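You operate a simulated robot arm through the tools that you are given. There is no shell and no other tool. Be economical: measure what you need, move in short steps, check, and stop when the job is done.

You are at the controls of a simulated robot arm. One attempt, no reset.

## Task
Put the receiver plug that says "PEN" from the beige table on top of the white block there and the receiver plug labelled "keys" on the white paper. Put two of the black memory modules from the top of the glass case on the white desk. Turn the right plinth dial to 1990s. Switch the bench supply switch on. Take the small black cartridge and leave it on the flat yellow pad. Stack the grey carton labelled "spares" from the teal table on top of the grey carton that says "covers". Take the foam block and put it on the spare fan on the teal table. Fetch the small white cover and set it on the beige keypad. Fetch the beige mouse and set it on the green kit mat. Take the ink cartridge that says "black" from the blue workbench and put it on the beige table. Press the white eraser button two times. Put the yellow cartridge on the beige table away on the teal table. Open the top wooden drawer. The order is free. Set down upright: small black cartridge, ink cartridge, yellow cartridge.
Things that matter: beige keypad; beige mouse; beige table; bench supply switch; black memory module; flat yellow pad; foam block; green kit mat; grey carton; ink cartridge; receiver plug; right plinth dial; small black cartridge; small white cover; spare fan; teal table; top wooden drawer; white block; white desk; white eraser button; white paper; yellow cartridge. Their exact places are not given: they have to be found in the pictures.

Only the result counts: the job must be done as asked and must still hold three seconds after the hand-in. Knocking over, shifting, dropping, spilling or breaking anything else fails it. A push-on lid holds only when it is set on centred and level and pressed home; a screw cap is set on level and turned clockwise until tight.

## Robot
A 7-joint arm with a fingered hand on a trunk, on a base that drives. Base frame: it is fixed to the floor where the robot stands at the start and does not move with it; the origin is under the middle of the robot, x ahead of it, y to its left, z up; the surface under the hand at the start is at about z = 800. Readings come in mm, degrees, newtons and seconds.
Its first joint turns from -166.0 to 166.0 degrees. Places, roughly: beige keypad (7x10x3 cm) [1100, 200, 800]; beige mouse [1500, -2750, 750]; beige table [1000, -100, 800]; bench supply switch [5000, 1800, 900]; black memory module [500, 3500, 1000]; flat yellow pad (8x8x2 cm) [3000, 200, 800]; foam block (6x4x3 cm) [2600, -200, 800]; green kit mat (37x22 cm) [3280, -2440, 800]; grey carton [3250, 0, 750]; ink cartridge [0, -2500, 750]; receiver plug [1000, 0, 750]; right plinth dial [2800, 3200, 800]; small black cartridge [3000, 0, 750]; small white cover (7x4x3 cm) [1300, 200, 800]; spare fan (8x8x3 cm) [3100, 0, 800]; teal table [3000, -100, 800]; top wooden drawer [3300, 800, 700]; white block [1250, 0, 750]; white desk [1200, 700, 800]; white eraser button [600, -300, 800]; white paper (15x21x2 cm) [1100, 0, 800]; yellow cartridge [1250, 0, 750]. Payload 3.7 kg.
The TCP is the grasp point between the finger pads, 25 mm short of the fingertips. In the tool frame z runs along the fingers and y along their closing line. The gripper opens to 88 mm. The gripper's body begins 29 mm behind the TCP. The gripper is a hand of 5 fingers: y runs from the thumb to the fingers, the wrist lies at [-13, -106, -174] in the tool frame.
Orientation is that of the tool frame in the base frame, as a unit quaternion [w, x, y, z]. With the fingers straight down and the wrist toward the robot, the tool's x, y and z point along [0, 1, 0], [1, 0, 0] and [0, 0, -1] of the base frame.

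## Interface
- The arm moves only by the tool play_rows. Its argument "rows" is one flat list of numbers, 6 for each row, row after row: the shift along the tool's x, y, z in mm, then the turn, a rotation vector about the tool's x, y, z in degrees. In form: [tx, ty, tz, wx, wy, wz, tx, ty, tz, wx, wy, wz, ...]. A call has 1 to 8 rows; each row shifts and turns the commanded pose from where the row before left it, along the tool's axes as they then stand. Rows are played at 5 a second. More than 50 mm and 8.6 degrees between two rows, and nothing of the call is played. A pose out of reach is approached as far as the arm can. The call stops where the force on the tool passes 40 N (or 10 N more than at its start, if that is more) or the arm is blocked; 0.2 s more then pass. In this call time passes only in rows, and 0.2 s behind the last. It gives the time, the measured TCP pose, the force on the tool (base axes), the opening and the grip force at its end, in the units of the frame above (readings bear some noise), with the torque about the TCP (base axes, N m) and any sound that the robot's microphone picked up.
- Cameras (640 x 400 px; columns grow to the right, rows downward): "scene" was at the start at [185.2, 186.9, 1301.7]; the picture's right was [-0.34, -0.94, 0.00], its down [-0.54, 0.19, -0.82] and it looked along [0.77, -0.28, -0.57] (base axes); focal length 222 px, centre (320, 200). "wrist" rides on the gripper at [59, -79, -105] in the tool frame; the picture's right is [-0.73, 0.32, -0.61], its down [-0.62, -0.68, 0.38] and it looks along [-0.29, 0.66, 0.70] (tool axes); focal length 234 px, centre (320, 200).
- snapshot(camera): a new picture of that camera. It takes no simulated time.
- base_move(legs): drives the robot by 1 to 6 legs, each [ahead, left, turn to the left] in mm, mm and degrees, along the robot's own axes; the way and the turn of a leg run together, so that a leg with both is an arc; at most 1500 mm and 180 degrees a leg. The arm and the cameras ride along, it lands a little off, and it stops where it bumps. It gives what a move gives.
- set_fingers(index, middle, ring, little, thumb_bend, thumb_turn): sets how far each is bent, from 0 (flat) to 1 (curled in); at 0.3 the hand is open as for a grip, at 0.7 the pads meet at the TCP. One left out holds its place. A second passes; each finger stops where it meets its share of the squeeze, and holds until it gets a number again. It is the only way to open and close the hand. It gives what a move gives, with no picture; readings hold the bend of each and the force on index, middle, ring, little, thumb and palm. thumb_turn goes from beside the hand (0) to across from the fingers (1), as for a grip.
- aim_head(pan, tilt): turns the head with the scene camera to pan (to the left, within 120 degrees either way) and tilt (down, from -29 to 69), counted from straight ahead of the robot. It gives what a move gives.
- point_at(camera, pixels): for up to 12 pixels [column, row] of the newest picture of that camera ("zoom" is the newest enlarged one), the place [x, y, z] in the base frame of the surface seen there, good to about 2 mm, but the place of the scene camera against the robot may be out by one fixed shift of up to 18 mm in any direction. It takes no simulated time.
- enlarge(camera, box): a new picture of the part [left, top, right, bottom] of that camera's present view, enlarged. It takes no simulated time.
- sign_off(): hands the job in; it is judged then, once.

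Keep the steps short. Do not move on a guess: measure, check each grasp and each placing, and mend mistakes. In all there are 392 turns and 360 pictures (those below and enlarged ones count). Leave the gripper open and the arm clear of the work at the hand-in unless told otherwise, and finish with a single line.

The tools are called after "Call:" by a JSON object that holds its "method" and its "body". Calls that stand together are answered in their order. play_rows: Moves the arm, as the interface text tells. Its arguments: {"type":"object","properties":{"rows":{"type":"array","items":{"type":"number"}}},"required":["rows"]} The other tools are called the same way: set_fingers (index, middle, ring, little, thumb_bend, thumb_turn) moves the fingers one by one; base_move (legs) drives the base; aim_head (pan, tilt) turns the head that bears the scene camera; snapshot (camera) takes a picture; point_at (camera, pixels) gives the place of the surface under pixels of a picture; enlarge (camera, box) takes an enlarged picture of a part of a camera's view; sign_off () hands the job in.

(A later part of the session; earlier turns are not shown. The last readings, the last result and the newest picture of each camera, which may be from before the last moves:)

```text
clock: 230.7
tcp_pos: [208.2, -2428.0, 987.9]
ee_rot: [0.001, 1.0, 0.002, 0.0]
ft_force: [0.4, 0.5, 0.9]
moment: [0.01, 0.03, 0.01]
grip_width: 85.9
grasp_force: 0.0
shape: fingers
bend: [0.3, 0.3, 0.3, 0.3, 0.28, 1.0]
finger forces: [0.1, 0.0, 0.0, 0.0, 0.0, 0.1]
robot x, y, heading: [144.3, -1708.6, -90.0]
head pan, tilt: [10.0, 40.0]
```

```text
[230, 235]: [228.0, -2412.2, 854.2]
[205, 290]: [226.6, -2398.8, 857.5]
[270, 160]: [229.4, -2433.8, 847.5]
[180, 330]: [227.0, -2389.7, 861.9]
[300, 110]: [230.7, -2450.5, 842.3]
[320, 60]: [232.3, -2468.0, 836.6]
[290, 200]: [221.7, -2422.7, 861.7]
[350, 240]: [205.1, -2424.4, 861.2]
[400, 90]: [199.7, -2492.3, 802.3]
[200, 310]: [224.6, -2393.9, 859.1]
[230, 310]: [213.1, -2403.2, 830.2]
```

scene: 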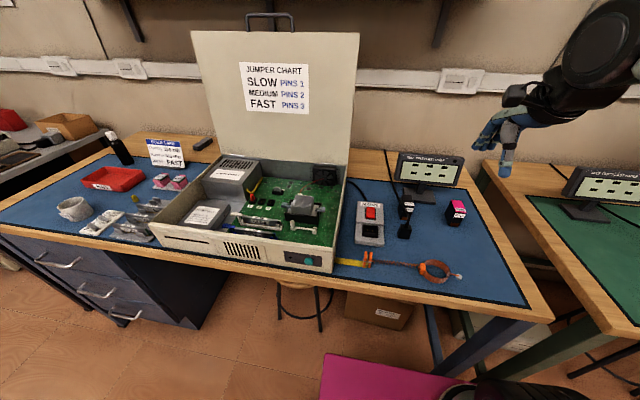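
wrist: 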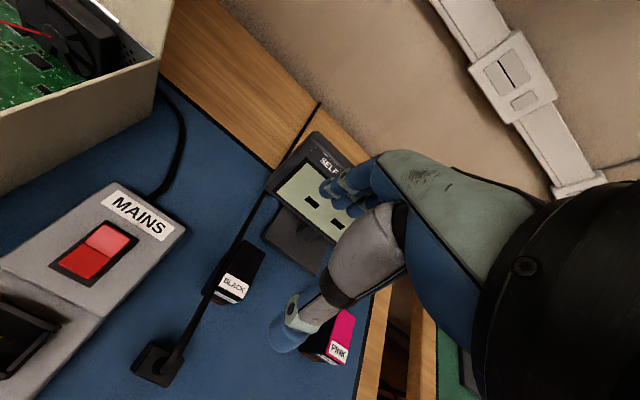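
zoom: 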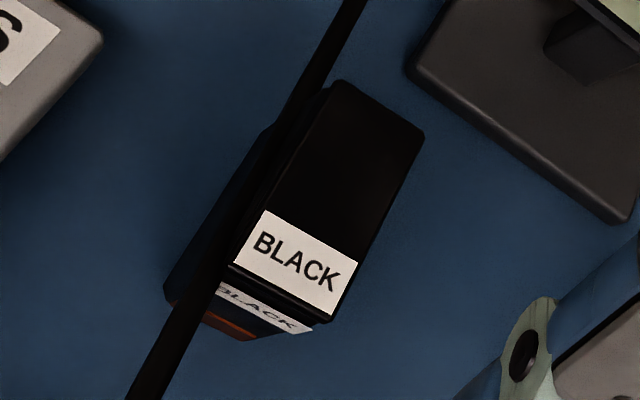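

Cable is at X≥224 beside the cartridge. Pre-close to ~72 mm, shift to X≈206 and descend to z≈848.

Call:
{"method": "set_fingers", "body": {"index": 0.36, "middle": 0.36, "ring": 0.36, "little": 0.36, "thumb_bend": 0.36}}

Call:
{"method": "play_rows", "body": {"rows": [-2, 0.5, 40, 0, 0, 0, 0, 0, 40, 0, 0, 0, 0, 0, 20, 0, 0, 0]}}

Call:
{"method": "enlarge", "body": {"camera": "wrist", "box": [180, 150, 400, 350]}}

Call:
{"method": "enlarge", "body": {"camera": "scene", "box": [370, 150, 490, 250]}}

```text
clock: 231.7
tcp_pos: [207.6, -2428.0, 986.5]
ee_rot: [0.0, 1.0, 0.001, 0.0]
ft_force: [-0.3, -0.4, 0.1]
moment: [-0.02, -0.02, 0.01]
grip_width: 72.3
grasp_force: 0.1
shape: fingers
bend: [0.36, 0.36, 0.36, 0.36, 0.36, 1.0]
finger forces: [0.1, 0.1, 0.0, 0.0, 0.0, 0.0]
robot x, y, heading: [140.7, -1708.7, -89.8]
head pan, tilt: [10.0, 40.0]
```

```text
clock: 232.4
tcp_pos: [206.5, -2428.0, 884.9]
ee_rot: [0.001, 1.0, 0.002, -0.001]
ft_force: [0.7, -0.3, 0.1]
moment: [-0.01, 0.02, 0.01]
grip_width: 72.4
grasp_force: 0.0
shape: fingers
bend: [0.36, 0.36, 0.36, 0.36, 0.36, 1.0]
finger forces: [0.1, 0.0, 0.0, 0.0, 0.0, 0.0]
robot x, y, heading: [144.5, -1707.0, -89.8]
head pan, tilt: [10.0, 40.0]
```

```text
2.00 times, centred on (290, 250) of wrist
```

zoom: 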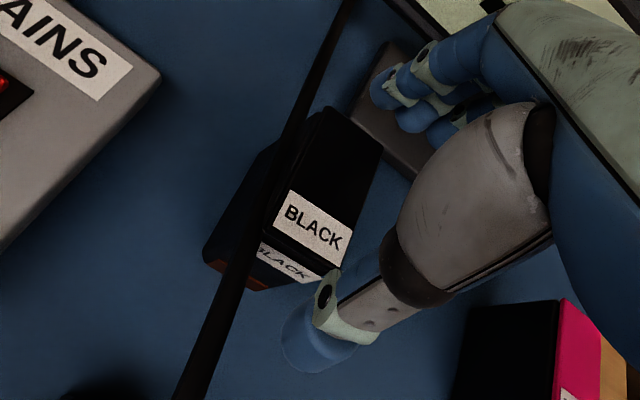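

```text
4.00 times, centred on (430, 200) of scene
```

zoom: 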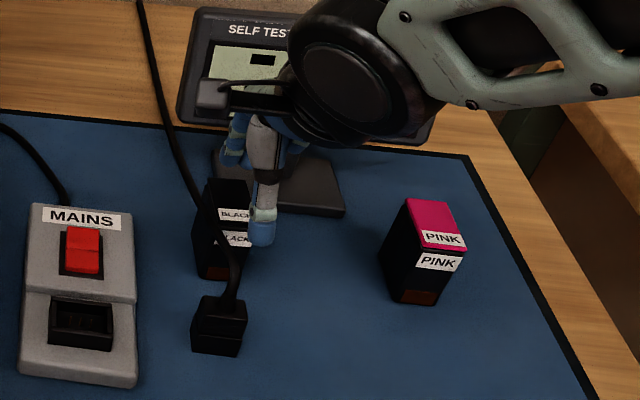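

Call:
{"method": "point_at", "body": {"camera": "zoom", "pixels": [[290, 330], [310, 365], [330, 290], [375, 85], [390, 105], [405, 70], [425, 60]]}}

```text
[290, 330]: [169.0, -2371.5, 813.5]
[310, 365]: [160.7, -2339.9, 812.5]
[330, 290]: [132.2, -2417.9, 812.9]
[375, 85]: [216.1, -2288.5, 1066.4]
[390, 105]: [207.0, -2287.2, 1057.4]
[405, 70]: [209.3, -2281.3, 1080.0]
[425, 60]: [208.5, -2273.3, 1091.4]
```

Call:
{"method": "point_at", "body": {"camera": "wrist", "pixels": [[275, 315], [285, 330], [295, 295], [317, 193], [325, 202], [332, 185], [300, 320]]}}

```text
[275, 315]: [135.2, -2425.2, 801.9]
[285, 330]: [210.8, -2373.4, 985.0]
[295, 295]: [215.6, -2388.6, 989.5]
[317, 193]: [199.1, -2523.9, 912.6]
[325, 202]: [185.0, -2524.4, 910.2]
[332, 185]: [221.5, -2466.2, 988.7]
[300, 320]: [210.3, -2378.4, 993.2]
```

Clearances look fine. Descend to 848 and close.

Call:
{"method": "play_rows", "body": {"rows": [0, 0, 15, 0, 0, 0, 0, 0, 12, 0, 0, 0, 0, 0, 10, 0, 0, 0]}}

Call:
{"method": "enlarge", "body": {"camera": "wrist", "box": [180, 150, 400, 350]}}

```text
clock: 233.2
tcp_pos: [207.5, -2429.0, 849.6]
ee_rot: [0.0, 1.0, 0.003, 0.0]
ft_force: [0.8, -0.6, 0.3]
moment: [0.02, 0.01, -0.03]
grip_width: 72.5
grasp_force: 0.0
shape: fingers
bend: [0.36, 0.36, 0.36, 0.36, 0.36, 1.0]
finger forces: [0.0, 0.0, 0.0, 0.1, 0.0, 0.1]
robot x, y, heading: [143.1, -1705.7, -90.2]
head pan, tilt: [10.0, 40.0]
```

```text
2.00 times, centred on (290, 250) of wrist
```

zoom: 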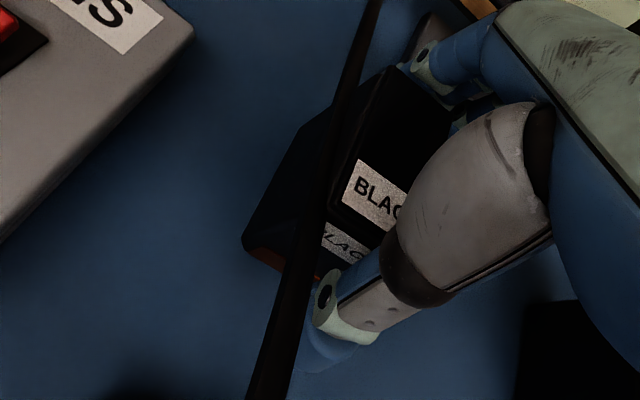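

Call:
{"method": "set_fingers", "body": {"index": 0.65, "middle": 0.65, "ring": 0.5, "little": 0.5, "thumb_bend": 0.65}}

Call:
{"method": "enlarge", "body": {"camera": "wrist", "box": [180, 150, 400, 350]}}

```text
clock: 234.2
tcp_pos: [207.6, -2429.4, 849.4]
ee_rot: [0.0, 1.0, 0.002, 0.0]
ft_force: [0.5, -0.1, 2.1]
moment: [-0.1, 0.07, -0.04]
grip_width: 47.9
grasp_force: 17.0
shape: fingers
bend: [0.46, 0.6, 0.5, 0.5, 0.52, 1.0]
finger forces: [13.9, 4.4, 0.0, 0.0, 17.0, 0.0]
robot x, y, heading: [140.1, -1706.4, -90.0]
head pan, tilt: [10.0, 40.0]
```

```text
2.00 times, centred on (290, 250) of wrist
```

zoom: 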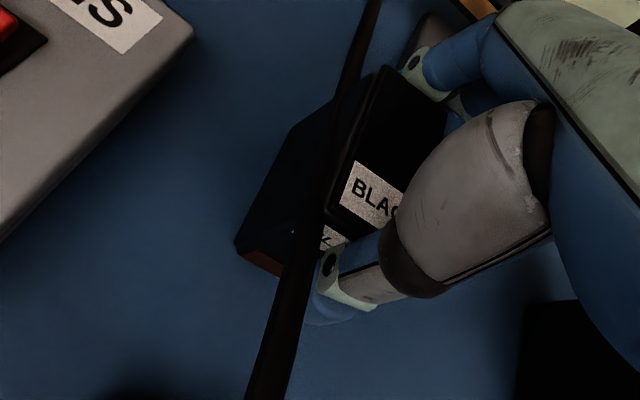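

Gripped (17 N). Shift west 5 mm away from the cable, then lift slowly.

Call:
{"method": "play_rows", "body": {"rows": [-3, 0, -1, 0, 0, 0, -3, 0, -2, 0, 0, 0, 0, 0, -10, 0, 0, 0]}}

Call:
{"method": "enlarge", "body": {"camera": "wrist", "box": [180, 150, 400, 350]}}

Call:
{"method": "enlarge", "body": {"camera": "scene", "box": [370, 150, 490, 250]}}

```text
clock: 235.1
tcp_pos: [203.3, -2429.7, 861.5]
ee_rot: [0.0, 1.0, 0.003, 0.0]
ft_force: [0.1, 0.6, -0.7]
moment: [0.01, -0.01, -0.01]
grip_width: 48.1
grasp_force: 16.6
shape: fingers
bend: [0.46, 0.61, 0.5, 0.5, 0.52, 1.0]
finger forces: [14.0, 3.6, 0.0, 0.0, 16.3, 0.0]
robot x, y, heading: [143.5, -1708.0, -90.1]
head pan, tilt: [10.0, 40.0]
```

```text
2.00 times, centred on (290, 250) of wrist
```

zoom: 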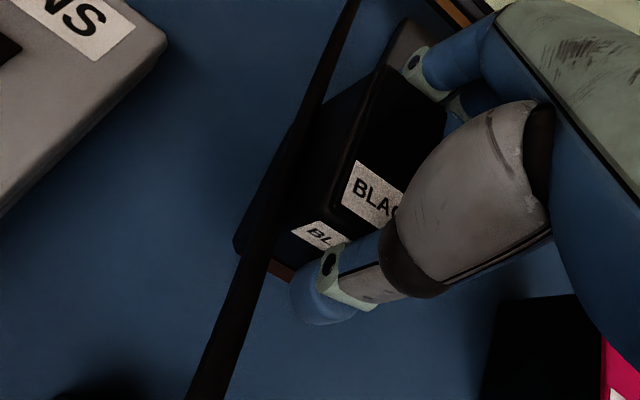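

```text
4.00 times, centred on (430, 200) of scene
```

zoom: 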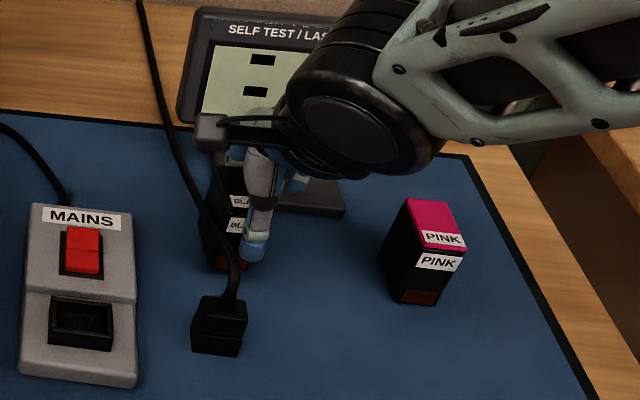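

The cartridge follows, clear of the cable. Lift on.

Call:
{"method": "play_rows", "body": {"rows": [-1, 0, -20, 0, 0, 0, 0, 0, -30, 0, 0, 0, 0, 0, -45, 0, 0, 0, 0, 0, -45, 0, 0, 0, 0, 0, -45, 0, 0, 0, 0, 0, -45, 0, 0, 0]}}

Call:
{"method": "snapshot", "body": {"camera": "wrist"}}

Call:
{"method": "enlarge", "body": {"camera": "scene", "box": [350, 100, 510, 250]}}

```text
clock: 236.4
tcp_pos: [195.6, -2427.9, 1092.3]
ee_rot: [-0.001, 1.0, 0.002, 0.0]
ft_force: [-0.1, 0.0, 0.2]
moment: [0.0, -0.01, -0.01]
grip_width: 47.6
grasp_force: 16.7
shape: fingers
bend: [0.46, 0.62, 0.5, 0.5, 0.52, 1.0]
finger forces: [13.7, 3.3, 0.1, 0.0, 15.8, 0.1]
robot x, y, heading: [137.6, -1708.4, -89.9]
head pan, tilt: [10.0, 40.0]
```

```text
215 pictures are left
```

wrist: 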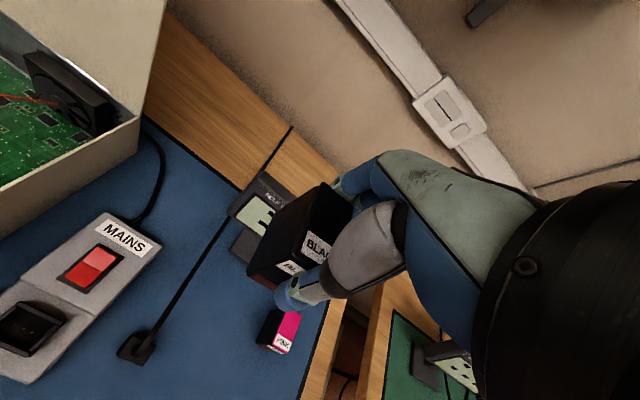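

```text
2.67 times, centred on (430, 175) of scene
```

zoom: 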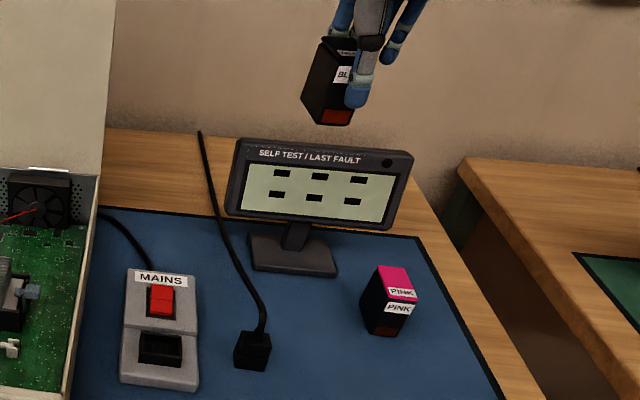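

Cartridge is lifted cleanly; cable undisturbed. Retract the arm and drive back to the front of the beige table.

Call:
{"method": "play_rows", "body": {"rows": [0, -45, 0, 0, 0, 0, 0, -45, 0, 0, 0, 0, 0, -45, 0, 0, 0, 0]}}

Call:
{"method": "base_move", "body": {"legs": [[0, -200, 0], [-1350, 0, 0], [0, 0, 90]]}}

Call:
{"method": "aim_head", "body": {"pan": 0, "tilt": 40}}

Call:
{"method": "snapshot", "body": {"camera": "scene"}}

Call:
{"method": "snapshot", "body": {"camera": "wrist"}}

```text
clock: 237.2
tcp_pos: [198.8, -2293.9, 1093.2]
ee_rot: [-0.001, 1.0, 0.001, 0.0]
ft_force: [-1.1, -0.1, -1.3]
moment: [-0.02, 0.01, -0.02]
grip_width: 47.7
grasp_force: 16.6
shape: fingers
bend: [0.46, 0.62, 0.5, 0.5, 0.52, 1.0]
finger forces: [13.8, 3.4, 0.0, 0.0, 15.8, 0.0]
robot x, y, heading: [139.9, -1707.6, -89.8]
head pan, tilt: [10.0, 40.0]
```

```text
clock: 249.0
tcp_pos: [533.9, -308.1, 1091.4]
ee_rot: [0.0, 0.701, 0.713, 0.0]
ft_force: [-0.3, -0.6, 0.1]
moment: [0.01, 0.02, 0.01]
grip_width: 47.3
grasp_force: 15.7
shape: fingers
bend: [0.46, 0.62, 0.5, 0.5, 0.52, 1.0]
finger forces: [13.1, 3.4, 0.0, 0.1, 14.7, 0.0]
robot x, y, heading: [-53.1, -374.2, 0.7]
head pan, tilt: [10.0, 40.0]
```

```text
clock: 249.7
tcp_pos: [534.8, -307.9, 1091.6]
ee_rot: [0.0, 0.701, 0.713, 0.0]
ft_force: [0.2, -0.3, 0.2]
moment: [-0.02, 0.01, 0.0]
grip_width: 47.3
grasp_force: 15.7
shape: fingers
bend: [0.46, 0.62, 0.5, 0.5, 0.52, 1.0]
finger forces: [13.1, 3.4, 0.1, 0.0, 14.7, 0.0]
robot x, y, heading: [-51.3, -373.3, 1.2]
head pan, tilt: [0.0, 40.0]
```

```text
213 pictures are left
```

scene: 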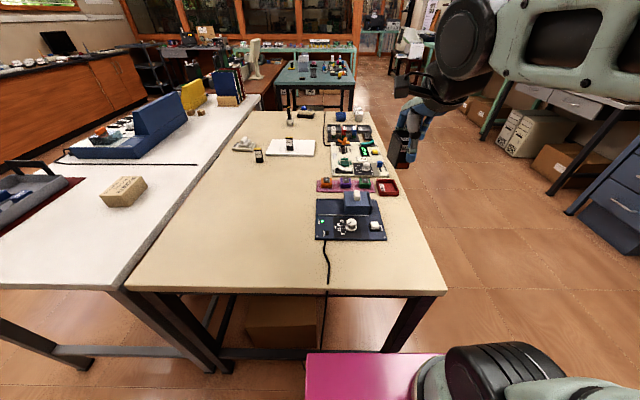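

```text
212 pictures are left
```

wrist: 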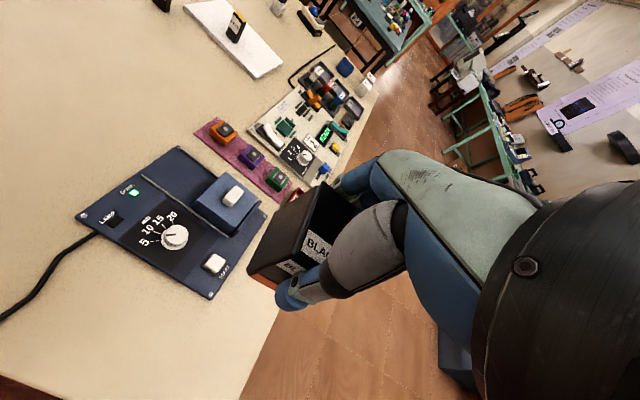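

The eraser's DONE lamp is lit — good. Shift the base left 340 and place the cartridge at about (640,50).

Call:
{"method": "base_move", "body": {"legs": [[0, 340, -1]]}}

Call:
{"method": "play_rows", "body": {"rows": [10, 45, 0, 0, 0, 0, 10, 45, 0, 0, 0, 0, 10, 25, 30, 0, 0, 0, 0, 0, 45, 0, 0, 0]}}

Call:
{"method": "snapshot", "body": {"camera": "wrist"}}

Call:
{"method": "enlarge", "body": {"camera": "wrist", "box": [200, 150, 400, 330]}}

```text
clock: 251.9
tcp_pos: [533.7, 26.3, 1091.9]
ee_rot: [0.0, 0.705, 0.709, 0.0]
ft_force: [-0.5, -0.6, -0.6]
moment: [-0.01, 0.02, -0.02]
grip_width: 47.1
grasp_force: 16.4
shape: fingers
bend: [0.46, 0.62, 0.5, 0.5, 0.52, 1.0]
finger forces: [13.1, 3.4, 0.0, 0.0, 14.7, 0.0]
robot x, y, heading: [-56.8, -30.2, -0.0]
head pan, tilt: [0.0, 40.0]
```

```text
clock: 252.9
tcp_pos: [646.7, 55.8, 1020.0]
ee_rot: [0.0, 0.706, 0.708, 0.0]
ft_force: [-1.1, 0.2, -0.5]
moment: [0.0, 0.0, -0.03]
grip_width: 47.2
grasp_force: 15.4
shape: fingers
bend: [0.46, 0.62, 0.5, 0.5, 0.52, 1.0]
finger forces: [13.1, 3.1, 0.0, 0.1, 14.6, 0.0]
robot x, y, heading: [-55.4, -32.9, 0.1]
head pan, tilt: [0.0, 40.0]
```

```text
211 pictures are left
```

wrist: 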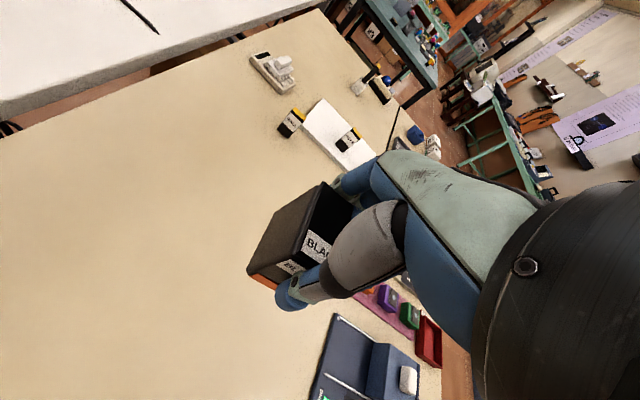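

```text
2.22 times, centred on (300, 240) of wrist
```

zoom: 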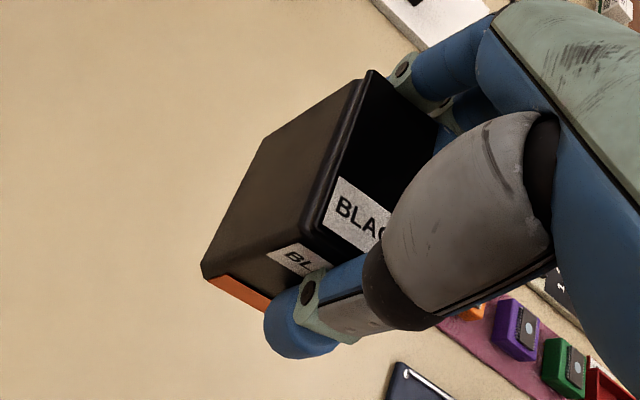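

Call:
{"method": "point_at", "body": {"camera": "zoom", "pixels": [[365, 85], [318, 220], [400, 120], [340, 235], [375, 230], [215, 262], [265, 155], [300, 150], [250, 230]]}}

```text
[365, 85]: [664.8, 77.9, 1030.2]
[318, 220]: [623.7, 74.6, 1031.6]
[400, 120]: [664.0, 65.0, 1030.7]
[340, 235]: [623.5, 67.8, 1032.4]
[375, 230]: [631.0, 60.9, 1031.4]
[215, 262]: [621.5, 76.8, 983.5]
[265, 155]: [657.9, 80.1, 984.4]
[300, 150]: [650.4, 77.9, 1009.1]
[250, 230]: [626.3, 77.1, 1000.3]
```

Cartridge is level. Lower to just above the table (TCP ≈853), then feel.

Call:
{"method": "play_rows", "body": {"rows": [0, 0, 45, 0, 0, 0, 0, 0, 45, 0, 0, 0, 0, 0, 45, 0, 0, 0, 0, 0, 28, 0, 0, 0, 0, 0, 3, 0, 0, 0]}}

Call:
{"method": "play_rows", "body": {"rows": [0, 0, 1, 0, 0, 0, 0, 0, 1, 0, 0, 0]}}

Call:
{"method": "play_rows", "body": {"rows": [0, 0, 1, 0, 0, 0]}}

Call:
{"method": "play_rows", "body": {"rows": [0, 0, 1, 0, 0, 0]}}

```text
clock: 254.1
tcp_pos: [648.1, 55.9, 852.0]
ee_rot: [0.0, 0.705, 0.709, 0.0]
ft_force: [0.4, 0.7, -0.7]
moment: [0.01, 0.01, -0.03]
grip_width: 47.0
grasp_force: 15.0
shape: fingers
bend: [0.46, 0.62, 0.5, 0.5, 0.52, 1.0]
finger forces: [12.8, 3.0, 0.1, 0.1, 14.4, 0.1]
robot x, y, heading: [-53.3, -33.4, -0.3]
head pan, tilt: [0.0, 40.0]
```

```text
clock: 254.7
tcp_pos: [648.7, 55.6, 850.7]
ee_rot: [0.0, 0.705, 0.709, 0.0]
ft_force: [-0.1, 0.4, 0.1]
moment: [0.0, 0.0, 0.02]
grip_width: 47.5
grasp_force: 14.9
shape: fingers
bend: [0.46, 0.62, 0.5, 0.5, 0.52, 1.0]
finger forces: [12.9, 2.9, 0.0, 0.0, 14.4, 0.0]
robot x, y, heading: [-56.4, -33.3, 0.2]
head pan, tilt: [0.0, 40.0]
```

```text
clock: 255.1
tcp_pos: [647.2, 56.1, 850.4]
ee_rot: [0.001, 0.705, 0.709, 0.0]
ft_force: [-0.9, 0.0, 4.8]
moment: [0.0, -0.14, -0.03]
grip_width: 47.0
grasp_force: 16.0
shape: fingers
bend: [0.46, 0.62, 0.5, 0.5, 0.53, 1.0]
finger forces: [12.7, 3.0, 0.1, 0.0, 15.1, 0.1]
robot x, y, heading: [-54.8, -28.9, 0.3]
head pan, tilt: [0.0, 40.0]
```

```text
clock: 255.5
tcp_pos: [646.3, 57.2, 848.7]
ee_rot: [0.0, 0.706, 0.708, 0.001]
ft_force: [-4.0, 0.5, 14.2]
moment: [-0.02, -0.16, 0.03]
grip_width: 47.1
grasp_force: 16.0
shape: fingers
bend: [0.46, 0.62, 0.5, 0.5, 0.53, 1.0]
finger forces: [12.2, 2.8, 0.0, 0.0, 17.1, 0.0]
robot x, y, heading: [-51.6, -31.5, -0.1]
head pan, tilt: [0.0, 40.0]
```

Seated. Release, rise, check.

Call:
{"method": "set_fingers", "body": {"index": 0.3, "middle": 0.3, "ring": 0.3, "little": 0.3, "thumb_bend": 0.3}}

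Call:
{"method": "play_rows", "body": {"rows": [0, 0, -15, 0, 0, 0, 0, 0, -40, 0, 0, 0, 0, 0, -45, 0, 0, 0, 0, 0, -45, 0, 0, 0, 0, 0, -45, 0, 0, 0, 0, 0, -45, 0, 0, 0, 0, -45, 0, 0, 0, 0, 0, -45, 0, 0, 0, 0]}}

Call:
{"method": "snapshot", "body": {"camera": "wrist"}}

```text
clock: 256.5
tcp_pos: [648.0, 56.6, 848.4]
ee_rot: [-0.001, 0.706, 0.708, 0.0]
ft_force: [0.2, 0.5, -0.4]
moment: [-0.02, -0.01, -0.02]
grip_width: 84.0
grasp_force: 0.2
shape: fingers
bend: [0.3, 0.3, 0.3, 0.3, 0.3, 1.0]
finger forces: [0.0, 0.1, 0.0, 0.1, 0.0, 0.0]
robot x, y, heading: [-56.6, -28.4, 0.1]
head pan, tilt: [0.0, 40.0]
```

```text
clock: 258.3
tcp_pos: [557.8, 55.9, 1084.9]
ee_rot: [0.0, 0.705, 0.709, -0.001]
ft_force: [0.4, -0.6, -0.3]
moment: [0.0, 0.0, 0.03]
grip_width: 84.2
grasp_force: 0.0
shape: fingers
bend: [0.3, 0.3, 0.3, 0.3, 0.3, 1.0]
finger forces: [0.1, 0.0, 0.0, 0.0, 0.1, 0.0]
robot x, y, heading: [-54.5, -33.9, -0.1]
head pan, tilt: [0.0, 40.0]
```

```text
209 pictures are left
```

wrist: 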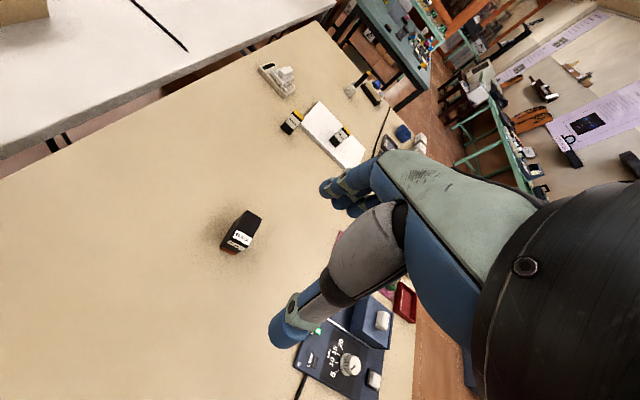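

Ink cartridge stands upright. Next: glass case at (500,3500). Drive north along the west side and look.

Call:
{"method": "base_move", "body": {"legs": [[-100, 1500, 0], [0, 300, 90]]}}

Call:
{"method": "aim_head", "body": {"pan": -10, "tilt": 20}}

Call:
{"method": "snapshot", "body": {"camera": "scene"}}

```text
refused: leg 1 is longer than a leg can be; nothing moved
```

```text
clock: 259.2
tcp_pos: [558.3, 56.1, 1085.7]
ee_rot: [0.001, 0.706, 0.708, 0.0]
ft_force: [-0.5, -0.2, 0.0]
moment: [-0.03, -0.01, 0.02]
grip_width: 84.5
grasp_force: 0.1
shape: fingers
bend: [0.3, 0.3, 0.3, 0.3, 0.3, 1.0]
finger forces: [0.0, 0.0, 0.0, 0.0, 0.0, 0.0]
robot x, y, heading: [-55.6, -31.3, -0.2]
head pan, tilt: [-10.0, 20.0]
```

```text
208 pictures are left
```

scene: 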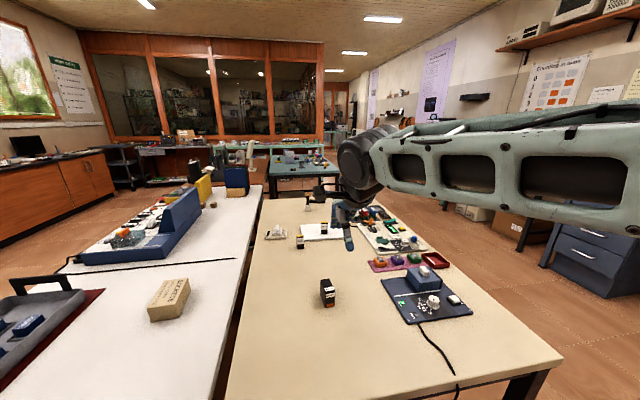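

Call:
{"method": "base_move", "body": {"legs": [[-100, 0, 0], [0, 1450, 0], [0, 350, 0]]}}

Call:
{"method": "aim_head", "body": {"pan": 60, "tilt": 25}}

Call:
{"method": "snapshot", "body": {"camera": "scene"}}

Call:
{"method": "aim_head", "body": {"pan": 0, "tilt": 25}}

Call:
{"method": "snapshot", "body": {"camera": "scene"}}

```text
clock: 269.0
tcp_pos: [452.8, 1859.8, 1083.9]
ee_rot: [0.001, 0.702, 0.712, -0.001]
ft_force: [0.4, -0.4, -0.2]
moment: [-0.03, 0.0, -0.03]
grip_width: 84.0
grasp_force: 0.0
shape: fingers
bend: [0.3, 0.3, 0.3, 0.3, 0.3, 1.0]
finger forces: [0.0, 0.0, 0.0, 0.1, 0.0, 0.1]
robot x, y, heading: [-160.0, 1768.3, 0.5]
head pan, tilt: [-10.0, 20.0]
```

```text
clock: 270.4
tcp_pos: [452.0, 1860.5, 1083.9]
ee_rot: [0.0, 0.703, 0.711, 0.001]
ft_force: [0.2, 0.2, 0.0]
moment: [0.03, 0.03, 0.02]
grip_width: 84.1
grasp_force: 0.0
shape: fingers
bend: [0.3, 0.3, 0.3, 0.3, 0.3, 1.0]
finger forces: [0.0, 0.0, 0.0, 0.0, 0.1, 0.0]
robot x, y, heading: [-158.0, 1769.7, 0.6]
head pan, tilt: [60.0, 25.0]
```

```text
207 pictures are left
```

scene: 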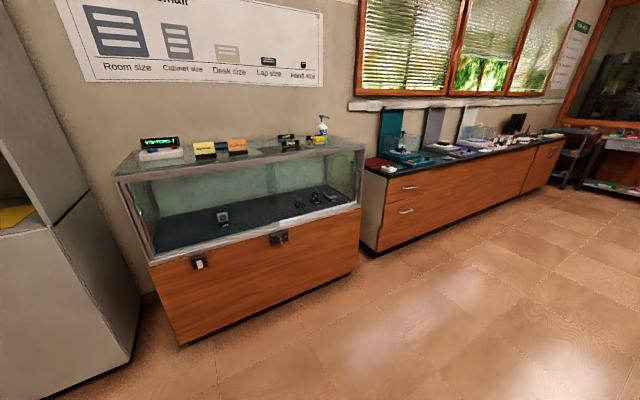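

```text
clock: 271.7
tcp_pos: [452.0, 1861.6, 1085.7]
ee_rot: [0.001, 0.703, 0.711, 0.0]
ft_force: [0.3, 0.4, 0.0]
moment: [0.04, 0.0, 0.01]
grip_width: 84.3
grasp_force: 0.1
shape: fingers
bend: [0.3, 0.3, 0.3, 0.3, 0.3, 1.0]
finger forces: [0.0, 0.0, 0.1, 0.0, 0.0, 0.1]
robot x, y, heading: [-158.0, 1769.8, 0.6]
head pan, tilt: [0.0, 25.0]
```

```text
206 pictures are left
```

scene: 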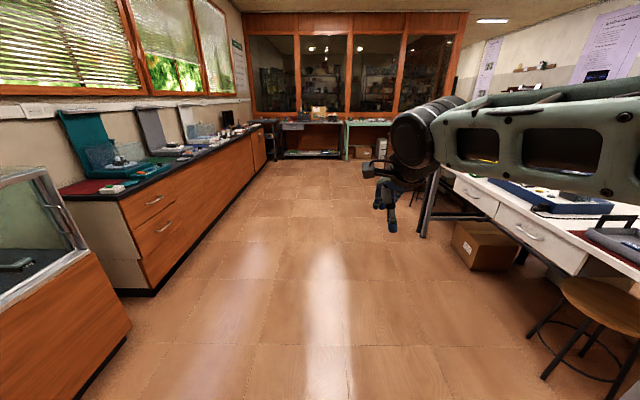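

Call:
{"method": "point_at", "body": {"camera": "scene", "pixels": [[60, 255], [130, 330], [85, 250], [100, 210], [155, 290], [520, 210], [600, 265], [440, 170], [545, 370], [270, 160], [640, 290]]}}

Call:
{"method": "base_move", "body": {"legs": [[500, 0, 0], [0, 0, 89.5]]}}

Call:
{"method": "snapshot", "body": {"camera": "scene"}}

```text
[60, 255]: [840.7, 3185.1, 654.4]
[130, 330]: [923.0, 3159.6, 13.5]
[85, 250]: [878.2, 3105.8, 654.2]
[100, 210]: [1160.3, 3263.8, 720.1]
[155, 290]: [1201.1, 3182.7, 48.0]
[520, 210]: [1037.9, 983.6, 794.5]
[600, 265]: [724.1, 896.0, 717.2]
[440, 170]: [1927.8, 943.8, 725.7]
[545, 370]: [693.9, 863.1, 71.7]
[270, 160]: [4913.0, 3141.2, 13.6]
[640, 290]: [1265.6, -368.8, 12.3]
```

```text
clock: 278.4
tcp_pos: [241.7, 2386.2, 1084.8]
ee_rot: [0.0, -0.009, 1.0, 0.0]
ft_force: [-0.1, -0.3, 0.2]
moment: [0.02, 0.02, -0.04]
grip_width: 84.1
grasp_force: 0.1
shape: fingers
bend: [0.3, 0.3, 0.3, 0.3, 0.3, 1.0]
finger forces: [0.1, 0.1, 0.0, 0.0, 0.1, 0.0]
robot x, y, heading: [336.9, 1774.0, 90.6]
head pan, tilt: [0.0, 25.0]
```

```text
205 pictures are left
```

scene: 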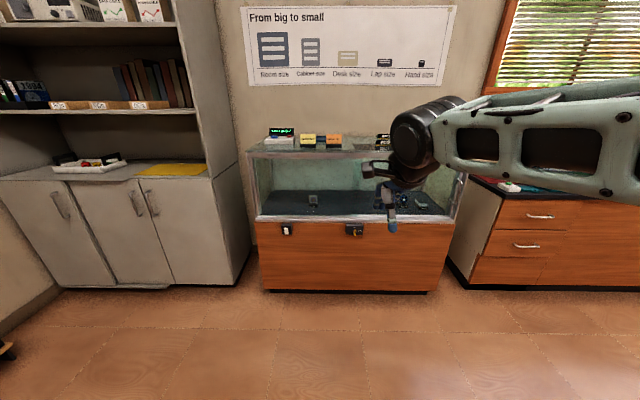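

Raise the hand well above the case, then drive closer.

Call:
{"method": "play_rows", "body": {"rows": [0, 0, -45, 0, 0, 0, 0, 0, -45, 0, 0, 0, 0, 0, -45, 0, 0, 0, 0, 0, -45, 0, 0, 0]}}

Call:
{"method": "base_move", "body": {"legs": [[700, -160, -0.6]]}}

Call:
{"method": "aim_head", "body": {"pan": 0, "tilt": 30}}

Call:
{"method": "snapshot", "body": {"camera": "scene"}}

Call:
{"method": "snapshot", "body": {"camera": "wrist"}}

```text
clock: 279.4
tcp_pos: [242.9, 2387.1, 1265.7]
ee_rot: [0.001, -0.01, 1.0, -0.001]
ft_force: [-0.7, 0.4, 0.6]
moment: [-0.05, -0.04, 0.01]
grip_width: 84.2
grasp_force: 0.0
shape: fingers
bend: [0.3, 0.3, 0.3, 0.3, 0.3, 1.0]
finger forces: [0.1, 0.0, 0.0, 0.1, 0.0, 0.0]
robot x, y, heading: [338.6, 1778.4, 90.9]
head pan, tilt: [0.0, 25.0]
```

```text
clock: 283.3
tcp_pos: [407.4, 3076.0, 1266.1]
ee_rot: [0.0, 0.0, 1.0, 0.0]
ft_force: [0.4, -0.3, -0.9]
moment: [-0.02, 0.03, 0.03]
grip_width: 84.2
grasp_force: 0.1
shape: fingers
bend: [0.3, 0.3, 0.3, 0.3, 0.3, 1.0]
finger forces: [0.1, 0.0, 0.0, 0.0, 0.1, 0.0]
robot x, y, heading: [490.6, 2460.9, 89.9]
head pan, tilt: [0.0, 25.0]
```

```text
clock: 283.9
tcp_pos: [407.2, 3075.5, 1265.1]
ee_rot: [0.0, 0.0, 1.0, 0.0]
ft_force: [0.7, -0.1, -0.7]
moment: [0.01, -0.02, 0.03]
grip_width: 84.1
grasp_force: 0.0
shape: fingers
bend: [0.3, 0.3, 0.3, 0.3, 0.3, 1.0]
finger forces: [0.0, 0.0, 0.0, 0.0, 0.0, 0.0]
robot x, y, heading: [489.8, 2457.7, 89.7]
head pan, tilt: [0.0, 30.0]
```

```text
204 pictures are left
```

scene: 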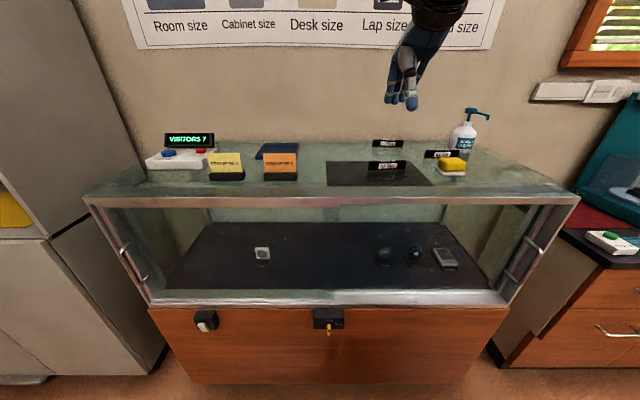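

```text
203 pictures are left
```

wrist: 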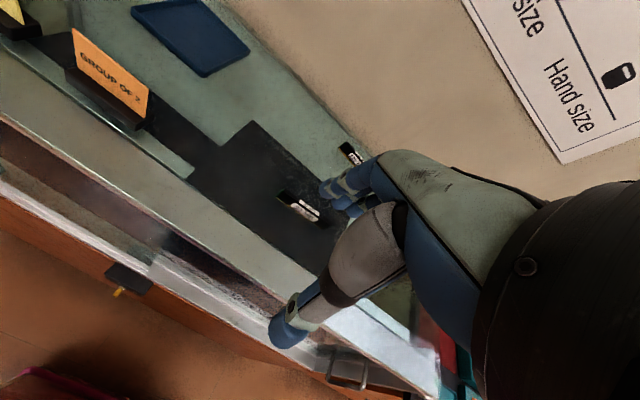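

Call:
{"method": "enlarge", "body": {"camera": "scene", "box": [300, 100, 500, 210]}}

Call:
{"method": "point_at", "body": {"camera": "scene", "pixels": [[388, 143], [385, 165], [438, 155], [452, 170], [464, 135], [350, 172], [330, 200], [440, 200], [310, 195], [180, 165], [280, 165]]}}

```text
3.20 times, centred on (400, 155) of scene
```

zoom: 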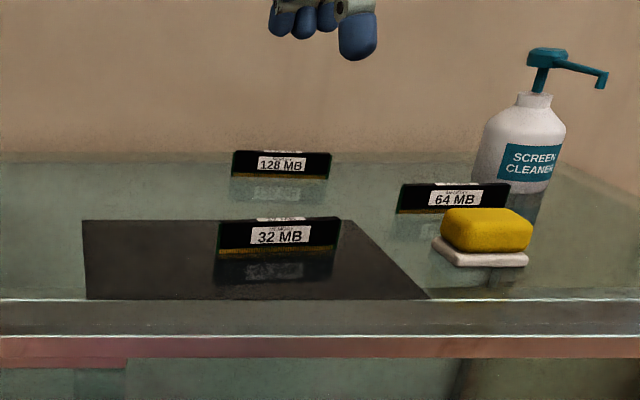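

```text
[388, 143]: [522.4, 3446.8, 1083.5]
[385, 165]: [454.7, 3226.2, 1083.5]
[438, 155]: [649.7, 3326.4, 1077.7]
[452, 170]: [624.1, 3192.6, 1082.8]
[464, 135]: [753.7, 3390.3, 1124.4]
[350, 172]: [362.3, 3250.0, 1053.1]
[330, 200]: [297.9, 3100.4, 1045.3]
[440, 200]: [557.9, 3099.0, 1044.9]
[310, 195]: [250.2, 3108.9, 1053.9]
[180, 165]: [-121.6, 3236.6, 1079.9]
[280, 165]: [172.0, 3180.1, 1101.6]
```

Three modules: 32 MB, 64 MB and 128 MB, standing on the glass. Measure 32 MB from the wrist.

Call:
{"method": "play_rows", "body": {"rows": [-10, 30, 20, 0, 0, 0, -10, 30, 20, 0, 0, 0, -10, 30, 20, 0, 0, 0]}}

Call:
{"method": "snapshot", "body": {"camera": "wrist"}}

Call:
{"method": "enlarge", "body": {"camera": "wrist", "box": [190, 190, 340, 300]}}

```text
clock: 284.7
tcp_pos: [436.4, 3167.0, 1206.5]
ee_rot: [0.0, -0.001, 1.0, 0.001]
ft_force: [0.4, -0.1, -0.6]
moment: [-0.03, 0.02, 0.01]
grip_width: 84.2
grasp_force: 0.0
shape: fingers
bend: [0.3, 0.3, 0.3, 0.3, 0.3, 1.0]
finger forces: [0.0, 0.0, 0.1, 0.0, 0.1, 0.1]
robot x, y, heading: [493.8, 2463.7, 89.8]
head pan, tilt: [0.0, 30.0]
```

```text
201 pictures are left
```

wrist: 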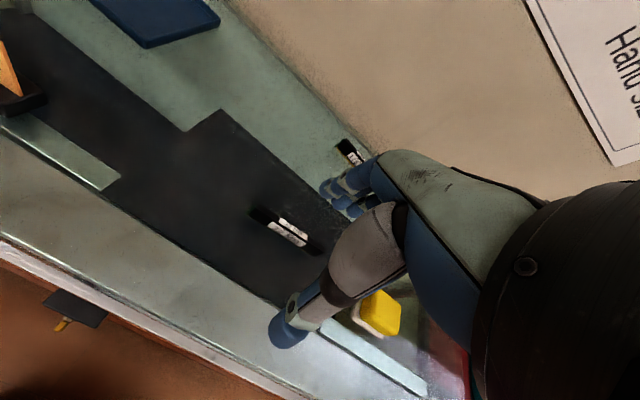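

```text
3.64 times, centred on (265, 245) of wrist
```

zoom: 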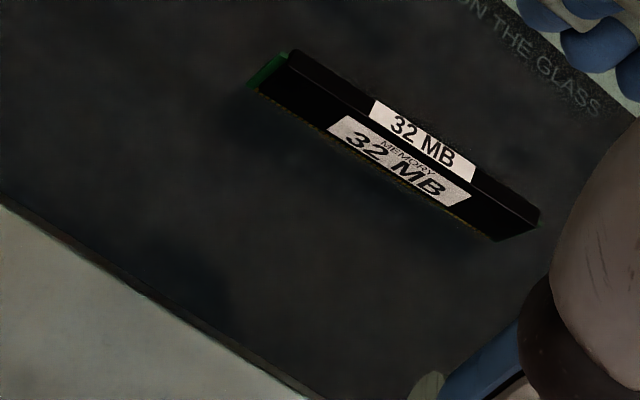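

Call:
{"method": "point_at", "body": {"camera": "zoom", "pixels": [[300, 60], [290, 70], [535, 220], [525, 228], [420, 135], [425, 145], [415, 165], [270, 95], [420, 210], [490, 238], [200, 150], [440, 195]]}}

```text
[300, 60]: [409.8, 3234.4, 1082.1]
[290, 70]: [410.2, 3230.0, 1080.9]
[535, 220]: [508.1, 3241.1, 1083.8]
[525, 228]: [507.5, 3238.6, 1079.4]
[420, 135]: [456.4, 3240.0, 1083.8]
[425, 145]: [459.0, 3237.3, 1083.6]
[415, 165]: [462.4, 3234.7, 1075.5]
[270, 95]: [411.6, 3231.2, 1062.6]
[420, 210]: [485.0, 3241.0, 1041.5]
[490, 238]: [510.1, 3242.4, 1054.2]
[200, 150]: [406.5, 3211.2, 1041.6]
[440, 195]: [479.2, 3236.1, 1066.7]
```

32 MB: centre (459,3238), yaw +4.7°, glass z 1041, top 1084. Align and go down to TCP 1072.

Call:
{"method": "play_rows", "body": {"rows": [0, 0, 0, 0, 0, -4.7, -12, 34.1, 10, 0, 0, 0, -12, 34.1, 10, 0, 0, 0, 0, 0, 40, 0, 0, 0, 0, 0, 40, 0, 0, 0]}}

Call:
{"method": "set_fingers", "body": {"index": 0.45, "middle": 0.45, "ring": 0.45, "little": 0.45, "thumb_bend": 0.45}}

Call:
{"method": "enlarge", "body": {"camera": "wrist", "box": [180, 150, 400, 350]}}

```text
clock: 285.9
tcp_pos: [456.5, 3236.6, 1103.6]
ee_rot: [0.0, -0.042, 0.999, 0.001]
ft_force: [0.2, 1.0, 0.3]
moment: [0.04, 0.03, -0.01]
grip_width: 84.6
grasp_force: 0.1
shape: fingers
bend: [0.3, 0.3, 0.3, 0.3, 0.3, 1.0]
finger forces: [0.1, 0.0, 0.0, 0.0, 0.0, 0.0]
robot x, y, heading: [493.5, 2461.0, 89.8]
head pan, tilt: [0.0, 30.0]
```

```text
clock: 286.9
tcp_pos: [457.1, 3234.8, 1102.9]
ee_rot: [0.0, -0.041, 0.999, 0.0]
ft_force: [-0.3, -0.2, 0.2]
moment: [-0.02, 0.0, -0.01]
grip_width: 53.0
grasp_force: 0.1
shape: fingers
bend: [0.45, 0.45, 0.45, 0.45, 0.45, 1.0]
finger forces: [0.0, 0.1, 0.0, 0.0, 0.0, 0.0]
robot x, y, heading: [495.9, 2464.8, 89.7]
head pan, tilt: [0.0, 30.0]
```

```text
2.00 times, centred on (290, 250) of wrist
```

zoom: 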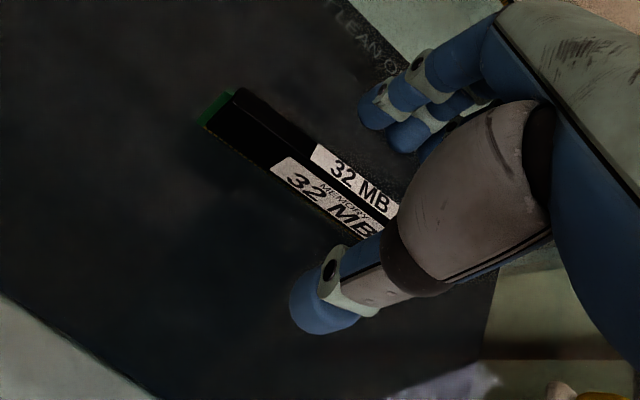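

Call:
{"method": "play_rows", "body": {"rows": [0, 0, 15, 0, 0, 0, 0, 0, 15, 0, 0, 0]}}

Call:
{"method": "set_fingers", "body": {"index": 0.72, "middle": 0.72, "ring": 0.72, "little": 0.72, "thumb_bend": 0.72}}

Call:
{"method": "enlarge", "body": {"camera": "wrist", "box": [180, 150, 400, 350]}}

```text
clock: 287.5
tcp_pos: [456.6, 3235.8, 1079.9]
ee_rot: [0.0, -0.041, 0.999, 0.005]
ft_force: [1.8, 1.4, 29.7]
moment: [0.85, -0.1, -0.05]
grip_width: 52.9
grasp_force: 15.2
shape: fingers
bend: [0.45, 0.41, 0.45, 0.45, 0.45, 1.0]
finger forces: [3.3, 22.7, 0.1, 0.0, 3.8, 0.0]
robot x, y, heading: [493.6, 2463.0, 90.0]
head pan, tilt: [0.0, 30.0]
```

```text
clock: 287.9
tcp_pos: [457.6, 3236.2, 1078.7]
ee_rot: [-0.001, -0.041, 0.999, 0.005]
ft_force: [-0.1, 0.6, 2.8]
moment: [-0.03, 0.01, 0.0]
grip_width: 2.2
grasp_force: 7.0
shape: fingers
bend: [0.71, 0.71, 0.72, 0.72, 0.68, 1.0]
finger forces: [3.6, 1.4, 0.4, 0.0, 8.7, 0.0]
robot x, y, heading: [491.6, 2461.2, 89.8]
head pan, tilt: [0.0, 30.0]
stopped: the force on the tool passed its limit at 43 N (the readings are from after the stop); the commanded pose is now the measured one
```

```text
2.00 times, centred on (290, 250) of wrist
```

zoom: 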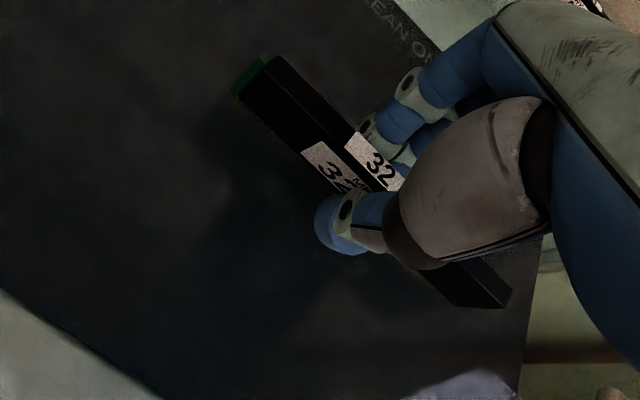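

The finger tips touched the glass (its real top is ≈1053; the dark sheet is seen through it). The module is now gripped (7 N). Lift gently and look.

Call:
{"method": "play_rows", "body": {"rows": [0, 0, -5, 0, 0, 0, 0, 0, -15, 0, 0, 0]}}

Call:
{"method": "enlarge", "body": {"camera": "wrist", "box": [180, 150, 400, 350]}}

Call:
{"method": "enlarge", "body": {"camera": "scene", "box": [300, 80, 500, 210]}}

```text
clock: 288.5
tcp_pos: [455.5, 3236.2, 1098.9]
ee_rot: [-0.002, -0.041, 0.999, 0.004]
ft_force: [0.0, 0.0, -0.3]
moment: [0.01, 0.05, -0.01]
grip_width: 2.9
grasp_force: 4.6
shape: fingers
bend: [0.71, 0.71, 0.72, 0.72, 0.68, 1.0]
finger forces: [3.2, 1.3, 0.3, 0.0, 4.9, 0.1]
robot x, y, heading: [493.7, 2460.6, 89.7]
head pan, tilt: [0.0, 30.0]
```

```text
2.00 times, centred on (290, 250) of wrist
```

zoom: 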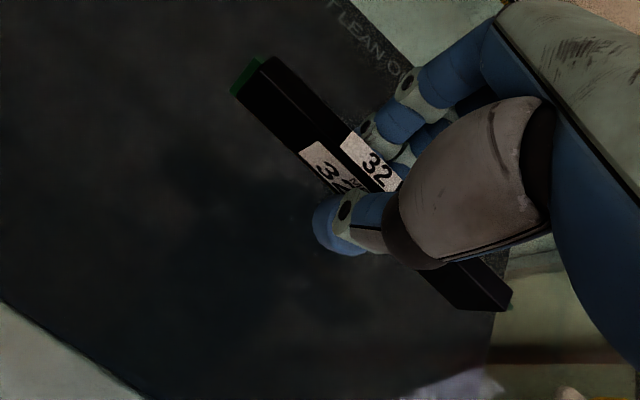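

```text
3.08 times, centred on (400, 145) of scene
```

zoom: 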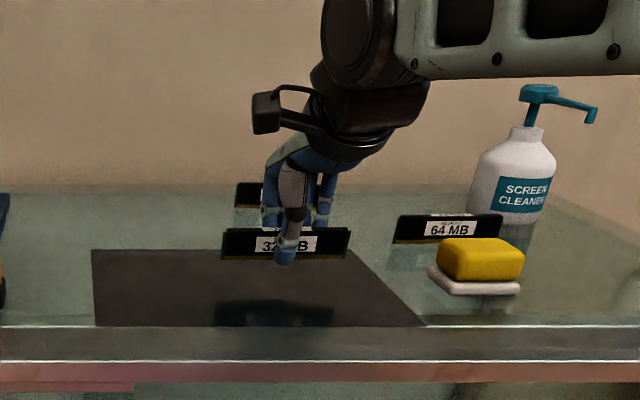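

Module is lifted. Tighten the grip a bit, then raise and retract.

Call:
{"method": "set_fingers", "body": {"index": 0.78, "middle": 0.78, "ring": 0.76, "thumb_bend": 0.76}}

Call:
{"method": "play_rows", "body": {"rows": [0, 0, -40, 0, 0, 0, 0, 0, -45, 0, 0, 0, 0, 0, -45, 0, 0, 0, 0, -40, 0, 0, 0, 4.7, 0, -45, 0, 0, 0, 0, 0, -45, 0, 0, 0, 0]}}

Call:
{"method": "snapshot", "body": {"camera": "wrist"}}

```text
clock: 289.5
tcp_pos: [456.0, 3236.2, 1099.3]
ee_rot: [-0.002, -0.042, 0.999, 0.005]
ft_force: [0.9, 0.4, -0.8]
moment: [-0.03, -0.02, -0.01]
grip_width: 2.0
grasp_force: 11.6
shape: fingers
bend: [0.76, 0.77, 0.76, 0.72, 0.66, 0.99]
finger forces: [6.7, 4.9, 0.2, 0.1, 11.6, 0.1]
robot x, y, heading: [493.7, 2459.7, 90.1]
head pan, tilt: [0.0, 30.0]
```

```text
clock: 290.9
tcp_pos: [459.6, 3101.9, 1225.3]
ee_rot: [-0.001, 0.0, 1.0, 0.005]
ft_force: [1.1, 0.5, -0.1]
moment: [0.0, -0.01, 0.0]
grip_width: 1.7
grasp_force: 11.7
shape: fingers
bend: [0.76, 0.77, 0.76, 0.72, 0.66, 0.99]
finger forces: [6.6, 4.8, 0.1, 0.1, 11.7, 0.0]
robot x, y, heading: [491.9, 2461.9, 89.8]
head pan, tilt: [0.0, 30.0]
```

```text
195 pictures are left
```

wrist: 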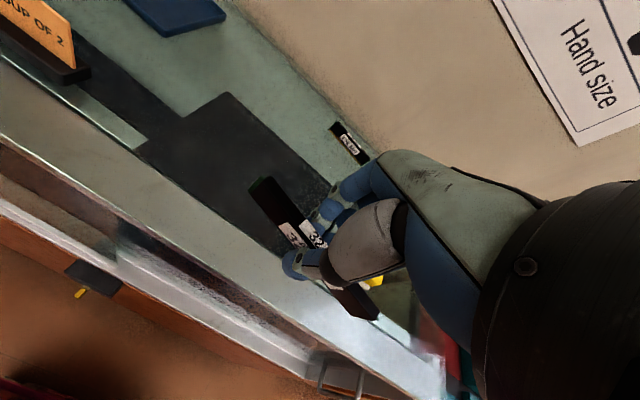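

Secure. Drive to the white desk's north side: back 700, turn 180°, shift east.

Call:
{"method": "base_move", "body": {"legs": [[-700, 0, 0], [0, 0, 180], [0, 420, 0]]}}

Call:
{"method": "aim_head", "body": {"pan": 0, "tilt": 35}}

Call:
{"method": "snapshot", "body": {"camera": "scene"}}

```text
clock: 304.2
tcp_pos: [938.6, 1128.2, 1225.1]
ee_rot: [0.005, 1.0, -0.001, 0.001]
ft_force: [-0.2, 0.0, 0.4]
moment: [0.02, 0.02, 0.01]
grip_width: 1.4
grasp_force: 10.5
shape: fingers
bend: [0.76, 0.77, 0.76, 0.72, 0.67, 0.99]
finger forces: [5.8, 4.2, 0.0, 0.1, 10.1, 0.0]
robot x, y, heading: [902.4, 1771.0, -90.3]
head pan, tilt: [0.0, 30.0]
```

```text
clock: 304.8
tcp_pos: [937.6, 1129.8, 1226.6]
ee_rot: [0.005, 1.0, 0.0, 0.001]
ft_force: [-0.7, 0.7, 0.5]
moment: [-0.01, -0.04, 0.03]
grip_width: 1.3
grasp_force: 9.9
shape: fingers
bend: [0.76, 0.77, 0.76, 0.72, 0.67, 0.99]
finger forces: [5.8, 4.1, 0.0, 0.0, 10.1, 0.0]
robot x, y, heading: [907.8, 1772.2, -90.4]
head pan, tilt: [0.0, 35.0]
```

```text
194 pictures are left
```

scene: 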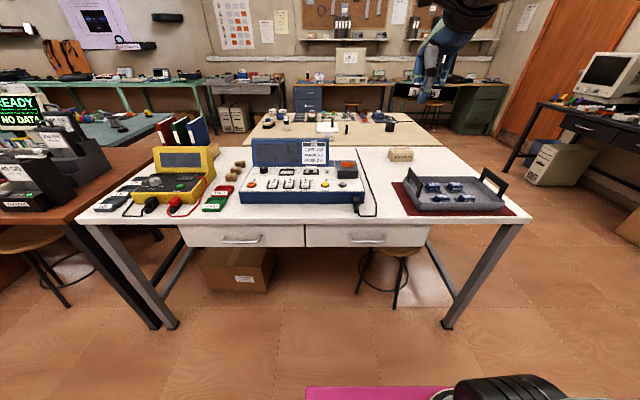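

Call:
{"method": "enlarge", "body": {"camera": "scene", "box": [330, 130, 530, 240]}}

Call:
{"method": "point_at", "body": {"camera": "scene", "pixels": [[390, 185], [375, 170], [385, 210], [440, 158], [460, 170], [420, 165], [400, 155], [515, 220], [190, 220], [470, 190], [395, 215], [350, 160]]}}

```text
3.20 times, centred on (430, 185) of scene
```

zoom: 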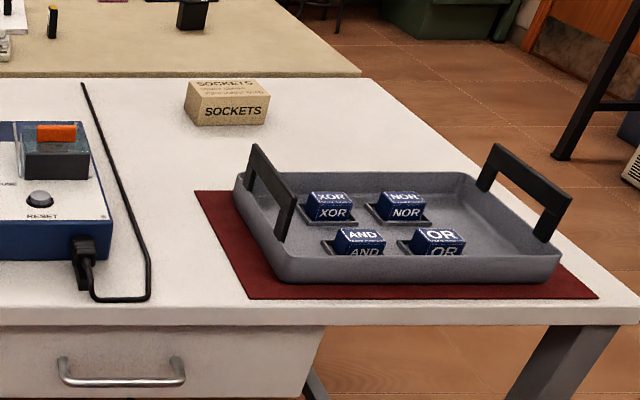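

```text
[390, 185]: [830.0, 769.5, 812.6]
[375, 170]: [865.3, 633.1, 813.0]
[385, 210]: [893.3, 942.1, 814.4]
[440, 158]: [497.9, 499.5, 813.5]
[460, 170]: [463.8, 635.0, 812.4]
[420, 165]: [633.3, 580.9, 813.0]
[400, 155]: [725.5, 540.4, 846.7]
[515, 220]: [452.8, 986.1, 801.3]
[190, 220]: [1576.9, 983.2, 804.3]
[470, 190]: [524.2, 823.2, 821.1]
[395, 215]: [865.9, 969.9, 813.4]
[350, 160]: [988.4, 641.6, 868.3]
```

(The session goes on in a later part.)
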